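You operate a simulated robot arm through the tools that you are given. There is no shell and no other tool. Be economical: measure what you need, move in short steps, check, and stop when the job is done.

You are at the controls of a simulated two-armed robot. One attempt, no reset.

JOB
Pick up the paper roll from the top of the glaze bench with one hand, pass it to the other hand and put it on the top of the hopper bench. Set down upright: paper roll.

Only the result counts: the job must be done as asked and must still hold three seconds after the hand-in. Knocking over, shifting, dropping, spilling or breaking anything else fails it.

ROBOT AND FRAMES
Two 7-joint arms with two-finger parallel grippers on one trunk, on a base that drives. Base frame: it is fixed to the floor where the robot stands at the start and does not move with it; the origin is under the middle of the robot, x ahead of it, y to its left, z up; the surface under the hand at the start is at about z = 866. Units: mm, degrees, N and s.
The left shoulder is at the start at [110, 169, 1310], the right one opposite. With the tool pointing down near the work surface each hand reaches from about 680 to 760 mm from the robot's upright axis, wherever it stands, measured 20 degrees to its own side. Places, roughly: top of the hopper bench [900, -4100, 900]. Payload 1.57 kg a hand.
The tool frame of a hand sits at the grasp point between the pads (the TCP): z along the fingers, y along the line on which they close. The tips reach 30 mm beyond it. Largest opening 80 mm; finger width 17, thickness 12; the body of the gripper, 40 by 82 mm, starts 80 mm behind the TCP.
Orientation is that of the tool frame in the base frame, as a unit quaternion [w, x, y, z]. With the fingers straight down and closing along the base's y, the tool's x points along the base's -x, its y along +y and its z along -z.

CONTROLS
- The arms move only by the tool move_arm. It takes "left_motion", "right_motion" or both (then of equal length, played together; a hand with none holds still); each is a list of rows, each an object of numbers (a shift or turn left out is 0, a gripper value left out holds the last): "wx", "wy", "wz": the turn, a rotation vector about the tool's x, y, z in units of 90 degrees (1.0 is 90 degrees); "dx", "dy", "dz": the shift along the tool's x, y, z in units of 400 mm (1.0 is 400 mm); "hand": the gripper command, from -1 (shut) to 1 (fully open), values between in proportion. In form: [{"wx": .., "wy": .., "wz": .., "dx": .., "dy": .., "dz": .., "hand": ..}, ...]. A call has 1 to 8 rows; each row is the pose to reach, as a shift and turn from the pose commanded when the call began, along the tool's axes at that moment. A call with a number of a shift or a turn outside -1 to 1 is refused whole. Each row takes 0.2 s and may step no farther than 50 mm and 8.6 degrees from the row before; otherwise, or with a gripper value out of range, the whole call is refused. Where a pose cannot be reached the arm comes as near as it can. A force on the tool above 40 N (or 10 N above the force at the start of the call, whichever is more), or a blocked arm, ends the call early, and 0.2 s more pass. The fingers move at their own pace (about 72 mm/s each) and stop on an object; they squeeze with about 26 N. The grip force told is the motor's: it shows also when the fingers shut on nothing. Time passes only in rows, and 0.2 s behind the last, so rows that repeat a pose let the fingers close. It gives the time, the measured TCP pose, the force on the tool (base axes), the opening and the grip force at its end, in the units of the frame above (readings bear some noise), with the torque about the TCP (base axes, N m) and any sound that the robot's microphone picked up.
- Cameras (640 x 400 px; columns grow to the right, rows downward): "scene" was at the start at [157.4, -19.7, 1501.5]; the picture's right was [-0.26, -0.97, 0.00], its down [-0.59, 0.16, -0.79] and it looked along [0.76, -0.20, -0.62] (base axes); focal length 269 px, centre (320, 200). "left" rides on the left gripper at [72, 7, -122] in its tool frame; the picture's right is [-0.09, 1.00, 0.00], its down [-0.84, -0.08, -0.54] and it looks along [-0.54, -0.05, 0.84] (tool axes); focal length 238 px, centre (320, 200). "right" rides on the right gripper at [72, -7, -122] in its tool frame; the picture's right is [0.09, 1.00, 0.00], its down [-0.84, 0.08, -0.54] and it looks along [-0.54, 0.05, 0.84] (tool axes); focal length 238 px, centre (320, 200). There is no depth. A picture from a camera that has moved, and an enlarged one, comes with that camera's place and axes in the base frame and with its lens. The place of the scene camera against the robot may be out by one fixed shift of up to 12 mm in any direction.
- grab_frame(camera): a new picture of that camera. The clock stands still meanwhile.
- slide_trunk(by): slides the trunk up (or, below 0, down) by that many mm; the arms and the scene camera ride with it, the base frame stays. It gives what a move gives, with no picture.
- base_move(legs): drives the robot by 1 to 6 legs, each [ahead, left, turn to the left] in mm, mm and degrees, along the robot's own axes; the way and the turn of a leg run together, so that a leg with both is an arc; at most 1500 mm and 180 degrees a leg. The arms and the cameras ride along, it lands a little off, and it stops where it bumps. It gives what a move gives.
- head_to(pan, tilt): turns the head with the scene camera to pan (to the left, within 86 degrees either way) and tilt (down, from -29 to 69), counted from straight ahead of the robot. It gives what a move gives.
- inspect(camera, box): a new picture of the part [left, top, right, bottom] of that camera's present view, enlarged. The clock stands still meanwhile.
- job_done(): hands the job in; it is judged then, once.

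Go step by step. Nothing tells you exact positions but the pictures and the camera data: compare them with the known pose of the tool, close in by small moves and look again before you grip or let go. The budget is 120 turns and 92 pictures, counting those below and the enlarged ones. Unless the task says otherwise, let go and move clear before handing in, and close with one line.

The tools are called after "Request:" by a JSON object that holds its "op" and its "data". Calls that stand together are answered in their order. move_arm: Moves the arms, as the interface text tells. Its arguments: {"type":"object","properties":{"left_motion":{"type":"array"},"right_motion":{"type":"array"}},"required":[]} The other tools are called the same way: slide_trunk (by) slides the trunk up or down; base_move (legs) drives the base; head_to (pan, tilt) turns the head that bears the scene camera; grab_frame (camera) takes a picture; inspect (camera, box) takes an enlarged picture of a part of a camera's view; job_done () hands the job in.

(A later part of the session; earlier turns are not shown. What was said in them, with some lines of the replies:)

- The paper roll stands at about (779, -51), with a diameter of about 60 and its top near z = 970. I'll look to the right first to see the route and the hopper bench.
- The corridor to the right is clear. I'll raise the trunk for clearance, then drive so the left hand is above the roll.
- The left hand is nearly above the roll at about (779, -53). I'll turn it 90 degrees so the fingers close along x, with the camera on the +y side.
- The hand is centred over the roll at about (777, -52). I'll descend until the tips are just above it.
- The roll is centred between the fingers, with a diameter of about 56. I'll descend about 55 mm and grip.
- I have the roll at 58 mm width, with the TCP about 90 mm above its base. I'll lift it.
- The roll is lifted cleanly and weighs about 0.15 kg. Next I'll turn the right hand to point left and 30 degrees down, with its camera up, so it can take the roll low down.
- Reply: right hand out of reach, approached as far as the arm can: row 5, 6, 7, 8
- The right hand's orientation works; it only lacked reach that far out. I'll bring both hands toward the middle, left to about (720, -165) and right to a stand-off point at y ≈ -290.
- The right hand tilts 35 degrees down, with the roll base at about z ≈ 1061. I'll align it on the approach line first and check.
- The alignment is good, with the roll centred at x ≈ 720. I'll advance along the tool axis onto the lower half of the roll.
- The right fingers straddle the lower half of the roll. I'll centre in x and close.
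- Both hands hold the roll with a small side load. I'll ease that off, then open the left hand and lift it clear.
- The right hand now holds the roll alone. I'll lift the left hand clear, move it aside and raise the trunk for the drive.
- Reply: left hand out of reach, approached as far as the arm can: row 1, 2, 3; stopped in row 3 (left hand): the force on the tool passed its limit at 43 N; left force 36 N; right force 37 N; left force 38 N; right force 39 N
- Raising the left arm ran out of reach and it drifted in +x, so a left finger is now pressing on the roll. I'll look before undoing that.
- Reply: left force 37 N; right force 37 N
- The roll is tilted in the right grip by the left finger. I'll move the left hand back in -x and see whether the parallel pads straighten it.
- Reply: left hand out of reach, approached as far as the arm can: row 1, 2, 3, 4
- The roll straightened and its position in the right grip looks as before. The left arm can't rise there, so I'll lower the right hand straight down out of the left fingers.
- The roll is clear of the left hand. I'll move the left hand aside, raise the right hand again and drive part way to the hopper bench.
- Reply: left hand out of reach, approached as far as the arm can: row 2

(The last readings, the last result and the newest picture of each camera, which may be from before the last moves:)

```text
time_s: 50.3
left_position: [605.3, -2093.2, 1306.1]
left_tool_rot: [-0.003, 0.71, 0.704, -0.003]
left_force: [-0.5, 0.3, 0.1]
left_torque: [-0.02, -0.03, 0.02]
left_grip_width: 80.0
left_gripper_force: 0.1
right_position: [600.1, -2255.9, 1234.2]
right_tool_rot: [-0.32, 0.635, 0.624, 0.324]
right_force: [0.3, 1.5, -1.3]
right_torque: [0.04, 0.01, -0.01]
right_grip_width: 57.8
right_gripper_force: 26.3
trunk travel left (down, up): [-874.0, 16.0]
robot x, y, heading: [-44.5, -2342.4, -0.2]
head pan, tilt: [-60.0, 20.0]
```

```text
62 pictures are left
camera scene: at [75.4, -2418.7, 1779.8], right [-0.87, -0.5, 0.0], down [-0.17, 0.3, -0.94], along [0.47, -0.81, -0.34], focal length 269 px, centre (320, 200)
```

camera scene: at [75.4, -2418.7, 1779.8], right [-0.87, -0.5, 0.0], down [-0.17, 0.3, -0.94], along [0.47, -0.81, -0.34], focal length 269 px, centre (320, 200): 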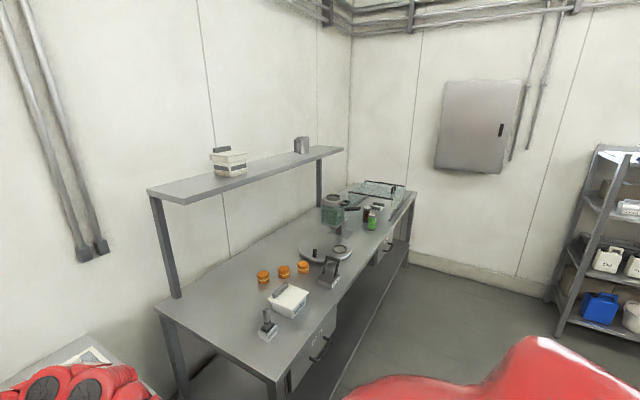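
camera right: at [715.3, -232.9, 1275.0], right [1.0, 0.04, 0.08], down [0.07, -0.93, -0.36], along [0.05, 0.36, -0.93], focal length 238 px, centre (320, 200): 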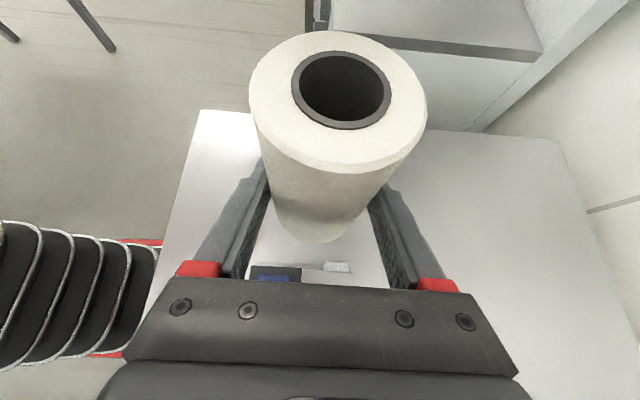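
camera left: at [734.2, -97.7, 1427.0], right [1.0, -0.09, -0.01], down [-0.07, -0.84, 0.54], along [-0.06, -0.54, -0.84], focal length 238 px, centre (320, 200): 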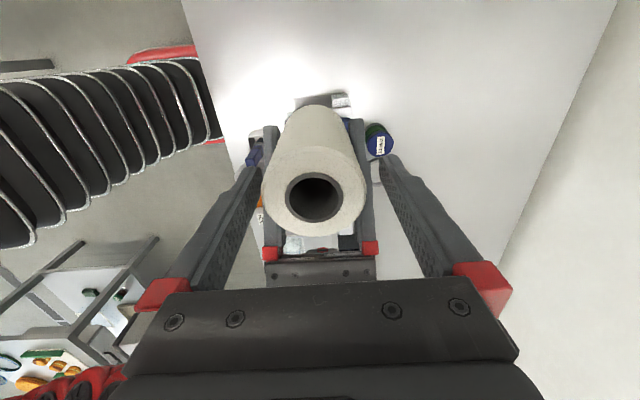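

The hopper bench has a free corner at its near front, around (610, -2970), short of the dispenser and tub. I'll drive toward it and turn right 30 degrees so the arm comes in from the corridor side, then look again.

Request:
{"op": "base_move", "data": {"legs": [[50, -300, 0], [0, 0, -30]]}}

Request:
{"op": "head_to", "data": {"pan": -5, "tilt": 45}}

Request:
{"op": "grab_frame", "data": {"camera": "scene"}}

Request:
{"op": "grab_frame", "data": {"camera": "right"}}

Request:
{"op": "grab_frame", "data": {"camera": "left"}}

```text
time_s: 53.8
left_position: [691.6, -2747.7, 1306.2]
left_tool_rot: [-0.003, 0.867, 0.498, -0.003]
left_force: [0.4, -0.2, -0.5]
left_torque: [-0.01, -0.02, 0.01]
left_grip_width: 79.6
left_gripper_force: 0.1
right_position: [605.8, -2885.8, 1233.3]
right_tool_rot: [-0.223, 0.776, 0.438, 0.396]
right_force: [-0.7, -0.6, -1.5]
right_torque: [0.0, 0.0, 0.0]
right_grip_width: 57.7
right_gripper_force: 26.1
trunk travel left (down, up): [-874.0, 16.0]
robot x, y, heading: [4.0, -2638.4, -29.9]
head pan, tilt: [-60.0, 20.0]
```

```text
time_s: 55.1
left_position: [691.1, -2748.2, 1307.2]
left_tool_rot: [-0.003, 0.867, 0.499, -0.002]
left_force: [-0.1, 0.2, 0.9]
left_torque: [0.0, -0.01, 0.01]
left_grip_width: 80.0
left_gripper_force: 0.0
right_position: [604.8, -2887.7, 1234.5]
right_tool_rot: [-0.223, 0.776, 0.437, 0.398]
right_force: [-0.5, 0.3, -1.5]
right_torque: [0.02, 0.0, 0.01]
right_grip_width: 57.3
right_gripper_force: 25.4
trunk travel left (down, up): [-874.0, 16.0]
robot x, y, heading: [3.3, -2636.8, -29.9]
head pan, tilt: [-5.0, 45.0]
```

```text
61 pictures are left
camera scene: at [134.9, -2723.0, 1741.2], right [-0.58, -0.82, 0.0], down [-0.58, 0.41, -0.71], along [0.58, -0.41, -0.71], focal length 269 px, centre (320, 200)
```

scene: 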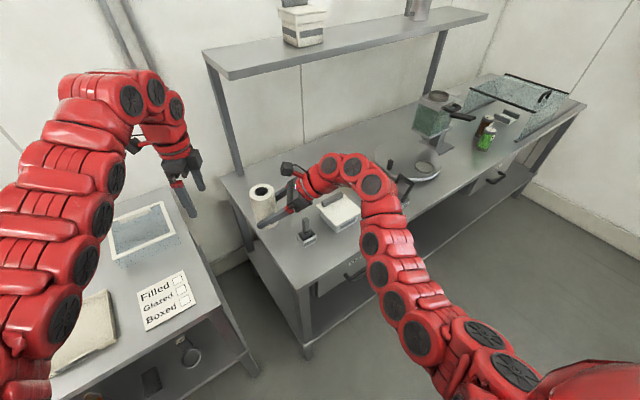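

```text
60 pictures are left
camera right: at [570.5, -2933.0, 1363.5], right [0.88, -0.47, 0.08], down [-0.41, -0.84, -0.36], along [0.23, 0.29, -0.93], focal length 238 px, centre (320, 200)
```

right: 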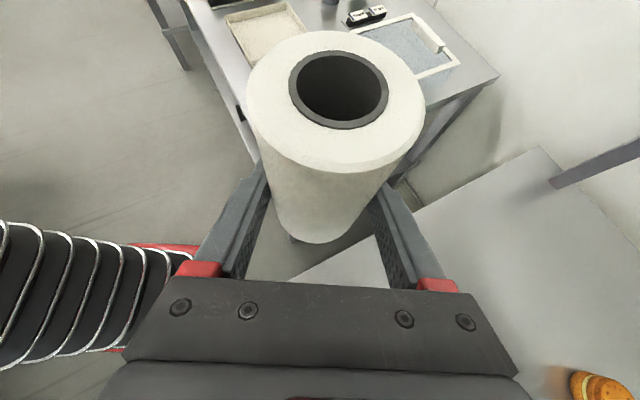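

```text
59 pictures are left
camera left: at [733.0, -2689.9, 1427.3], right [0.81, -0.58, -0.01], down [-0.48, -0.69, 0.54], along [-0.32, -0.44, -0.84], focal length 238 px, centre (320, 200)
```

left: 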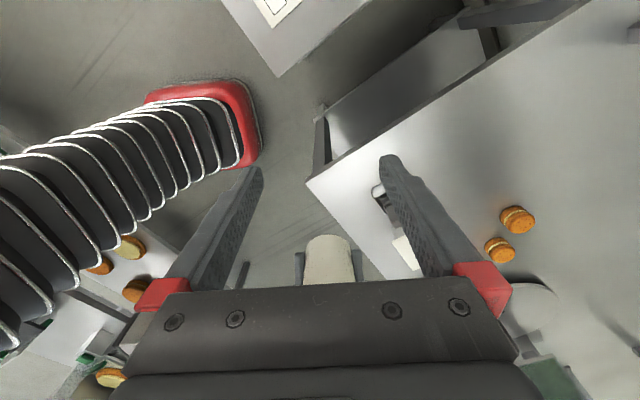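

The corner of the bench is at about (530, -2903) and the dispenser at about (678, -3052). I'll shift the base to put the roll at about (605, -2968), then lower the trunk part way and look.

Request:
{"op": "base_move", "data": {"legs": [[41, -77, 0]]}}

Request:
{"op": "slide_trunk", "data": {"by": -220}}

Request:
{"op": "grab_frame", "data": {"camera": "scene"}}

Request:
{"op": "grab_frame", "data": {"camera": "right"}}

Request:
{"op": "grab_frame", "data": {"camera": "left"}}

```text
time_s: 56.1
left_position: [689.5, -2829.8, 1305.4]
left_tool_rot: [-0.002, 0.866, 0.5, -0.002]
left_force: [-0.3, 0.7, -0.6]
left_torque: [-0.01, 0.0, 0.03]
left_grip_width: 79.9
left_gripper_force: 0.1
right_position: [603.9, -2969.4, 1234.2]
right_tool_rot: [-0.223, 0.775, 0.438, 0.397]
right_force: [0.8, 1.0, -1.2]
right_torque: [-0.01, -0.02, 0.0]
right_grip_width: 57.6
right_gripper_force: 25.9
trunk travel left (down, up): [-874.0, 16.0]
robot x, y, heading: [5.2, -2727.1, -29.8]
head pan, tilt: [-5.0, 45.0]
```

```text
time_s: 58.5
left_position: [689.7, -2833.1, 1087.0]
left_tool_rot: [-0.004, 0.867, 0.499, -0.003]
left_force: [-0.4, 0.4, 0.0]
left_torque: [0.01, -0.04, 0.01]
left_grip_width: 79.9
left_gripper_force: 0.1
right_position: [602.4, -2971.2, 1013.9]
right_tool_rot: [-0.223, 0.775, 0.438, 0.397]
right_force: [-0.5, -0.1, -0.2]
right_torque: [0.0, 0.0, 0.01]
right_grip_width: 57.6
right_gripper_force: 25.8
trunk travel left (down, up): [-654.0, 236.0]
robot x, y, heading: [3.1, -2725.6, -30.1]
head pan, tilt: [-5.0, 45.0]
```

```text
58 pictures are left
camera scene: at [132.4, -2808.7, 1521.2], right [-0.57, -0.82, 0.0], down [-0.58, 0.41, -0.71], along [0.58, -0.41, -0.71], focal length 269 px, centre (320, 200)
```

scene: 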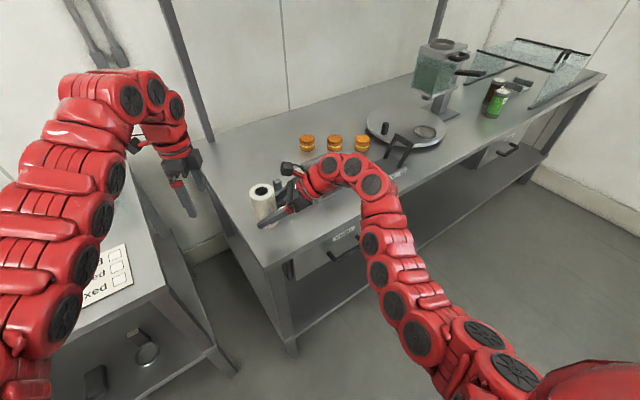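

```text
57 pictures are left
camera right: at [568.2, -3017.9, 1143.7], right [0.88, -0.47, 0.08], down [-0.41, -0.84, -0.36], along [0.23, 0.29, -0.93], focal length 238 px, centre (320, 200)
```

right: 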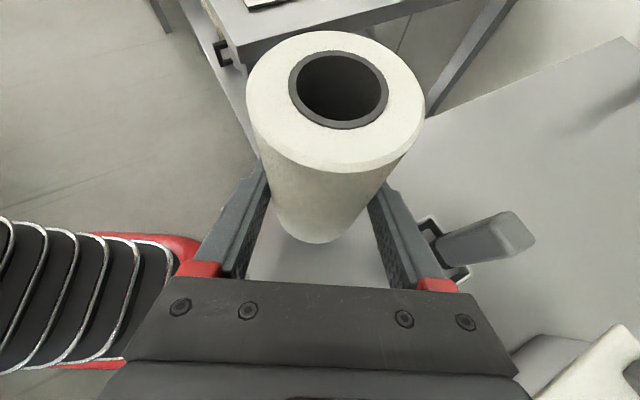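

```text
56 pictures are left
camera left: at [730.5, -2774.7, 1207.5], right [0.82, -0.58, -0.01], down [-0.48, -0.69, 0.54], along [-0.32, -0.44, -0.84], focal length 238 px, centre (320, 200)
```

left: 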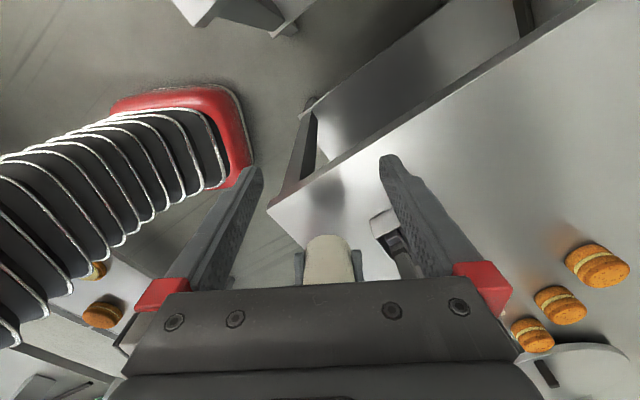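

The spot is clear, the bench top reads z ≈ 890, and the roll base is at about 973. I'll lower 50 mm and look closely.

Request:
{"op": "slide_trunk", "data": {"by": -50}}

Request:
{"op": "inspect", "data": {"camera": "scene", "box": [210, 150, 370, 250]}}

Request:
{"op": "inspect", "data": {"camera": "left", "box": [230, 150, 450, 290]}}

Request:
{"op": "grab_frame", "data": {"camera": "right"}}

```text
time_s: 59.4
left_position: [688.3, -2832.8, 1035.4]
left_tool_rot: [-0.003, 0.866, 0.5, -0.003]
left_force: [0.0, 0.7, -0.2]
left_torque: [-0.03, 0.0, 0.02]
left_grip_width: 80.0
left_gripper_force: 0.1
right_position: [602.7, -2971.4, 965.4]
right_tool_rot: [-0.224, 0.775, 0.439, 0.397]
right_force: [-0.3, -0.7, -1.0]
right_torque: [-0.01, -0.01, 0.01]
right_grip_width: 57.7
right_gripper_force: 25.8
trunk travel left (down, up): [-604.0, 286.0]
robot x, y, heading: [2.3, -2726.3, -30.0]
head pan, tilt: [-5.0, 45.0]
```

```text
4.00 times, centred on (290, 200) of scene
camera zoom: at [132.2, -2808.5, 1471.2], right [-0.57, -0.82, 0.0], down [-0.58, 0.41, -0.71], along [0.58, -0.41, -0.71], focal length 1077 px, centre (440, 200)
```

zoom: 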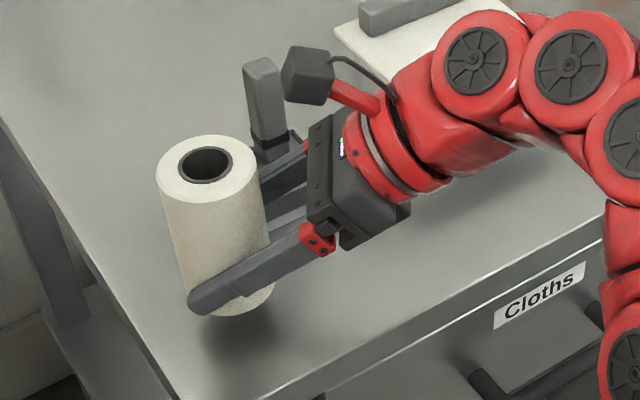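

```text
2.86 times, centred on (340, 220) of left
camera zoom: at [730.4, -2774.5, 1157.5], right [0.82, -0.58, -0.01], down [-0.48, -0.69, 0.54], along [-0.32, -0.44, -0.84], focal length 681 px, centre (263, 143)
```

zoom: 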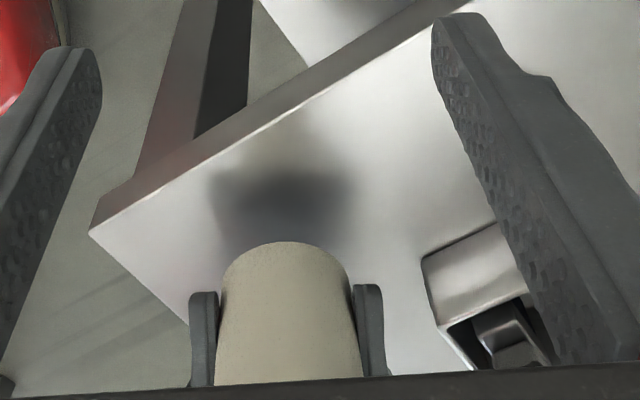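

```text
53 pictures are left
camera right: at [568.1, -3017.8, 1093.7], right [0.88, -0.47, 0.08], down [-0.41, -0.84, -0.36], along [0.23, 0.29, -0.93], focal length 238 px, centre (320, 200)
```

right: 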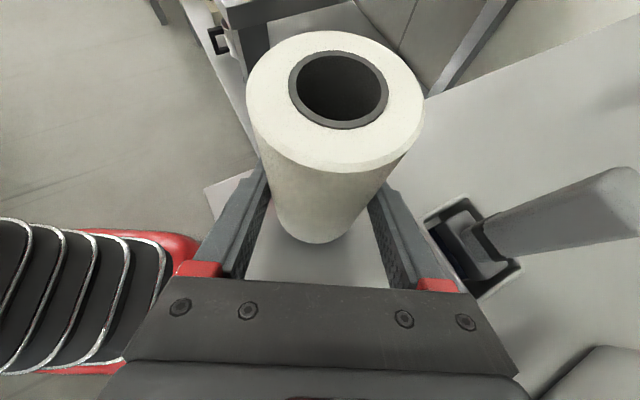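

The roll looks upright and the dispenser has over 40 mm of clearance. I'll descend with the arm in small steps, watching the force.

Request:
{"op": "move_arm", "data": {"right_motion": [{"dx": -0.0102, "dz": 0.00725}, {"dx": -0.0204, "dz": 0.0145}, {"dx": -0.0255, "dz": 0.018}, {"dx": -0.0306, "dz": 0.0217}]}}

Request:
{"op": "inspect", "data": {"camera": "scene", "box": [210, 150, 370, 250]}}

Request:
{"op": "inspect", "data": {"camera": "left", "box": [230, 150, 450, 290]}}

```text
time_s: 60.4
left_position: [689.8, -2833.2, 1036.1]
left_tool_rot: [-0.004, 0.866, 0.5, -0.002]
left_force: [-0.2, 0.4, 0.5]
left_torque: [-0.02, -0.01, 0.01]
left_grip_width: 80.1
left_gripper_force: 0.1
right_position: [603.6, -2972.9, 949.5]
right_tool_rot: [-0.224, 0.775, 0.438, 0.396]
right_force: [-0.9, 0.0, -1.3]
right_torque: [0.0, -0.01, 0.0]
right_grip_width: 57.2
right_gripper_force: 26.2
trunk travel left (down, up): [-604.0, 286.0]
robot x, y, heading: [5.0, -2721.3, -30.1]
head pan, tilt: [-5.0, 45.0]
```

```text
4.00 times, centred on (290, 200) of scene
camera zoom: at [132.5, -2808.6, 1471.2], right [-0.57, -0.82, 0.0], down [-0.58, 0.41, -0.71], along [0.58, -0.41, -0.71], focal length 1077 px, centre (440, 200)
```

zoom: 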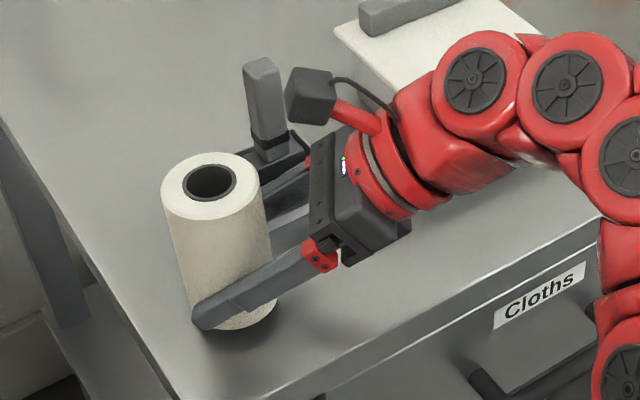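

```text
2.86 times, centred on (340, 220) of left
camera zoom: at [730.7, -2774.6, 1157.3], right [0.82, -0.58, -0.01], down [-0.48, -0.69, 0.54], along [-0.32, -0.44, -0.84], focal length 681 px, centre (263, 143)
```

zoom: 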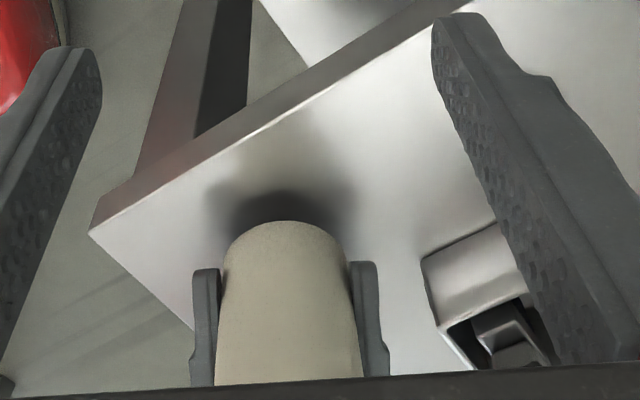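

No contact yet. I'll continue down slowly.

Request:
{"op": "move_arm", "data": {"right_motion": [{"dx": -0.0082, "dz": 0.0058}, {"dx": -0.0163, "dz": 0.0116}, {"dx": -0.0245, "dz": 0.0174}]}}

Request:
{"op": "inspect", "data": {"camera": "scene", "box": [230, 170, 310, 250]}}

```text
time_s: 61.2
left_position: [689.1, -2832.8, 1036.3]
left_tool_rot: [-0.004, 0.866, 0.499, -0.002]
left_force: [-0.3, -0.4, -0.1]
left_torque: [0.0, -0.02, 0.0]
left_grip_width: 80.2
left_gripper_force: 0.1
right_position: [603.6, -2970.3, 938.3]
right_tool_rot: [-0.223, 0.775, 0.438, 0.398]
right_force: [-0.8, -1.3, 4.3]
right_torque: [0.02, -0.18, -0.05]
right_grip_width: 57.5
right_gripper_force: 26.1
trunk travel left (down, up): [-604.0, 286.0]
robot x, y, heading: [5.6, -2725.0, -29.8]
head pan, tilt: [-5.0, 45.0]
```

```text
5.00 times, centred on (270, 210) of scene
camera zoom: at [131.9, -2808.5, 1471.3], right [-0.57, -0.82, 0.0], down [-0.58, 0.41, -0.71], along [0.58, -0.41, -0.71], focal length 1346 px, centre (570, 150)
```

zoom: 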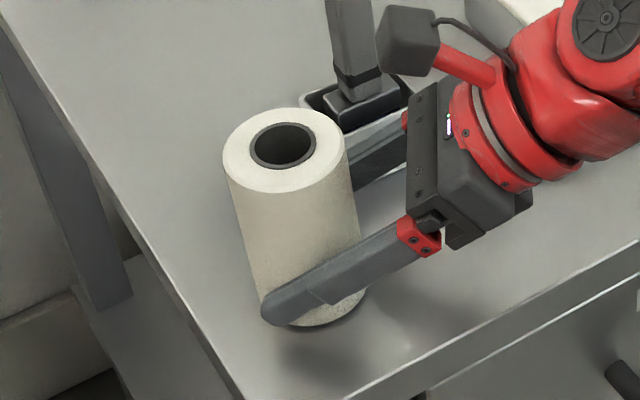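

Contact is felt: upward force about 5 N, roll base near z ≈ 898. I'll press 2 mm more to seat it flat.

Request:
{"op": "move_arm", "data": {"right_motion": [{"dx": -0.002, "dz": 0.0014}, {"dx": -0.004, "dz": 0.0029}, {"dx": -0.004, "dz": 0.0029}]}}

Request:
{"op": "inspect", "data": {"camera": "left", "box": [230, 150, 450, 290]}}

Request:
{"op": "grab_frame", "data": {"camera": "right"}}

```text
time_s: 62.0
left_position: [688.7, -2833.1, 1037.8]
left_tool_rot: [-0.004, 0.866, 0.499, -0.002]
left_force: [-0.5, -0.6, 0.5]
left_torque: [-0.02, -0.01, 0.02]
left_grip_width: 79.7
left_gripper_force: 0.1
right_position: [603.4, -2971.0, 937.3]
right_tool_rot: [-0.224, 0.774, 0.439, 0.398]
right_force: [4.4, -3.3, 19.6]
right_torque: [0.27, -0.28, -0.14]
right_grip_width: 57.6
right_gripper_force: 26.1
trunk travel left (down, up): [-604.0, 286.0]
robot x, y, heading: [3.7, -2724.8, -30.1]
head pan, tilt: [-5.0, 45.0]
```

```text
2.86 times, centred on (340, 220) of left
camera zoom: at [729.3, -2774.5, 1158.5], right [0.82, -0.58, -0.01], down [-0.48, -0.69, 0.54], along [-0.32, -0.44, -0.84], focal length 681 px, centre (263, 143)
```

zoom: 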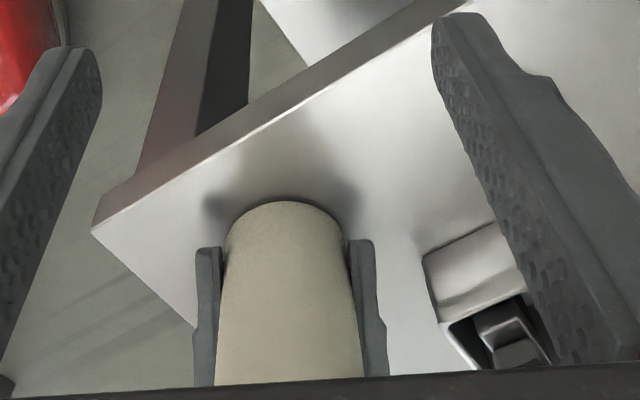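

```text
48 pictures are left
camera right: at [567.7, -3016.9, 1067.0], right [0.88, -0.47, 0.08], down [-0.41, -0.84, -0.36], along [0.24, 0.29, -0.93], focal length 238 px, centre (320, 200)
```

right: 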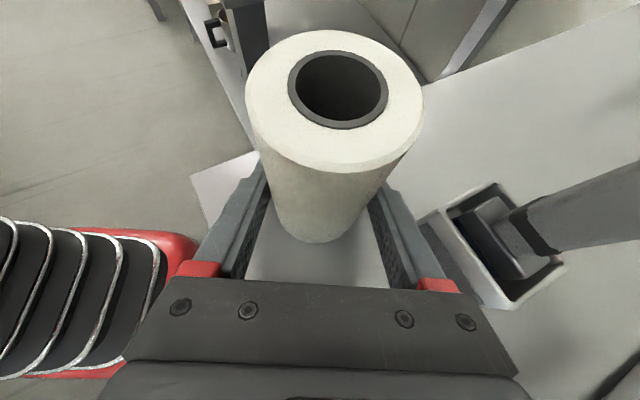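

The roll is seated with about 20 N. I'll ease off about 1 mm, then open slowly.

Request:
{"op": "move_arm", "data": {"right_motion": [{"dx": 0.0025, "dz": -0.0018}, {"dx": 0.0025, "dz": -0.0018, "hand": 0.3}, {"dx": 0.0025, "dz": -0.0018, "hand": 0.6}, {"dx": 0.0025, "dz": -0.0018, "hand": 1}, {"dx": 0.0025, "dz": -0.0018, "hand": 1}]}}

Request:
{"op": "grab_frame", "data": {"camera": "right"}}

Request:
{"op": "inspect", "data": {"camera": "scene", "box": [230, 170, 310, 250]}}

```text
time_s: 63.2
left_position: [688.7, -2832.9, 1036.2]
left_tool_rot: [-0.004, 0.866, 0.499, -0.002]
left_force: [0.7, 0.1, -0.5]
left_torque: [0.01, 0.03, -0.02]
left_grip_width: 79.9
left_gripper_force: 0.1
right_position: [603.0, -2970.6, 935.8]
right_tool_rot: [-0.224, 0.775, 0.439, 0.395]
right_force: [0.1, 0.3, 0.5]
right_torque: [0.02, 0.02, 0.01]
right_grip_width: 80.2
right_gripper_force: 0.0
trunk travel left (down, up): [-604.0, 286.0]
robot x, y, heading: [3.7, -2725.5, -29.8]
head pan, tilt: [-5.0, 45.0]
```

```text
47 pictures are left
camera right: at [568.2, -3016.7, 1066.0], right [0.88, -0.47, 0.08], down [-0.41, -0.84, -0.36], along [0.23, 0.29, -0.93], focal length 238 px, centre (320, 200)
```

right: 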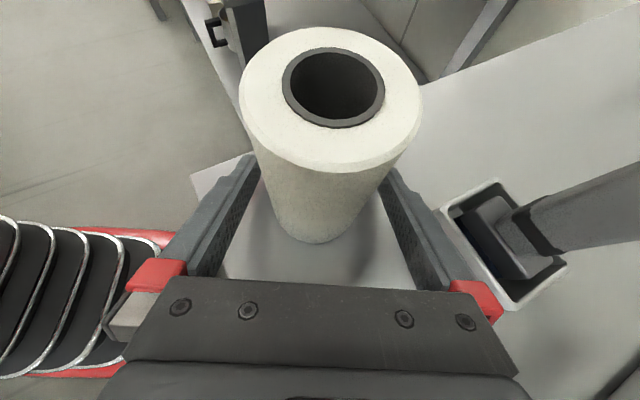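

```text
5.00 times, centred on (270, 210) of scene
camera zoom: at [132.4, -2808.6, 1471.1], right [-0.57, -0.82, 0.0], down [-0.58, 0.41, -0.71], along [0.58, -0.41, -0.71], focal length 1346 px, centre (570, 150)
```

zoom: 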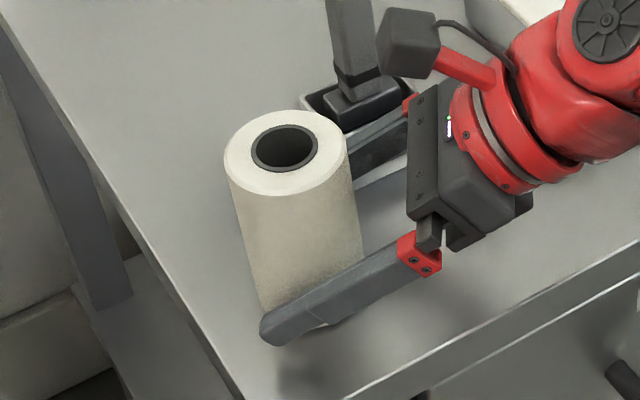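

The roll stands free. I'll retreat straight back along the tool axis.

Request:
{"op": "move_arm", "data": {"right_motion": [{"dz": -0.04}, {"dz": -0.1}, {"dz": -0.16}, {"dz": -0.22}, {"dz": -0.28}]}}

Request:
{"op": "grab_frame", "data": {"camera": "right"}}

Request:
{"op": "grab_frame", "data": {"camera": "scene"}}

```text
time_s: 64.4
left_position: [687.5, -2832.6, 1035.9]
left_tool_rot: [-0.004, 0.866, 0.5, -0.002]
left_force: [0.0, -0.2, -0.5]
left_torque: [0.01, 0.01, 0.0]
left_grip_width: 79.9
left_gripper_force: 0.0
right_position: [557.9, -3050.8, 1003.5]
right_tool_rot: [-0.224, 0.775, 0.438, 0.397]
right_force: [0.7, -0.3, 0.5]
right_torque: [0.0, -0.01, 0.01]
right_grip_width: 80.1
right_gripper_force: 0.1
trunk travel left (down, up): [-604.0, 286.0]
robot x, y, heading: [0.8, -2726.7, -29.7]
head pan, tilt: [-5.0, 45.0]
```

```text
45 pictures are left
camera right: at [522.8, -3096.7, 1132.4], right [0.88, -0.47, 0.08], down [-0.41, -0.84, -0.36], along [0.23, 0.29, -0.93], focal length 238 px, centre (320, 200)
```

right: 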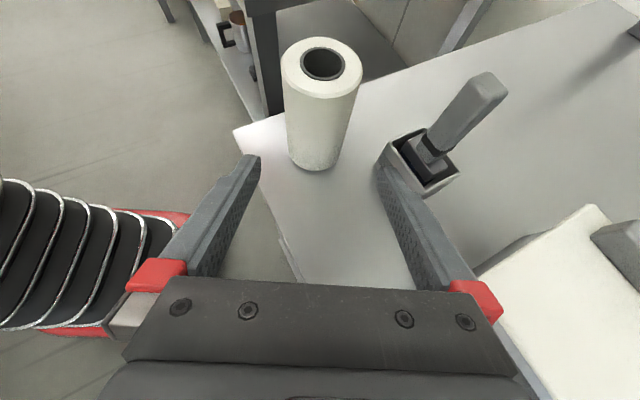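

```text
44 pictures are left
camera scene: at [131.9, -2809.1, 1471.2], right [-0.57, -0.82, 0.0], down [-0.58, 0.41, -0.71], along [0.58, -0.41, -0.71], focal length 269 px, centre (320, 200)
```

scene: 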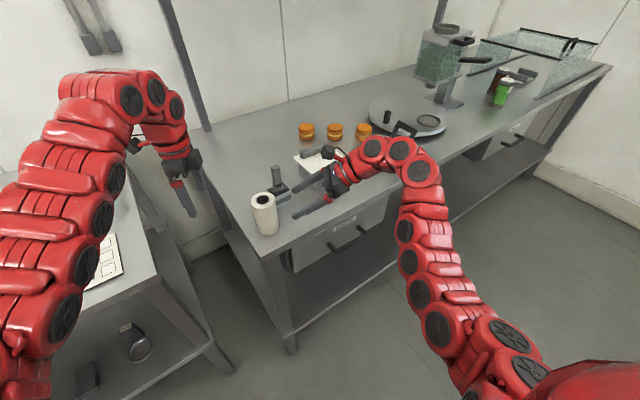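

The paper roll stands upright and free on the hopper bench, both hands are clear, and nothing else has moved. I'm handing in.

Request:
{"op": "job_done", "data": {}}

```text
The job is handed in.
```

The paper roll is standing upright on the hopper bench, passed from the left hand to the right on the way. During the hand-over the left finger pushed it askew in the right grip, but it straightened before I set it down.
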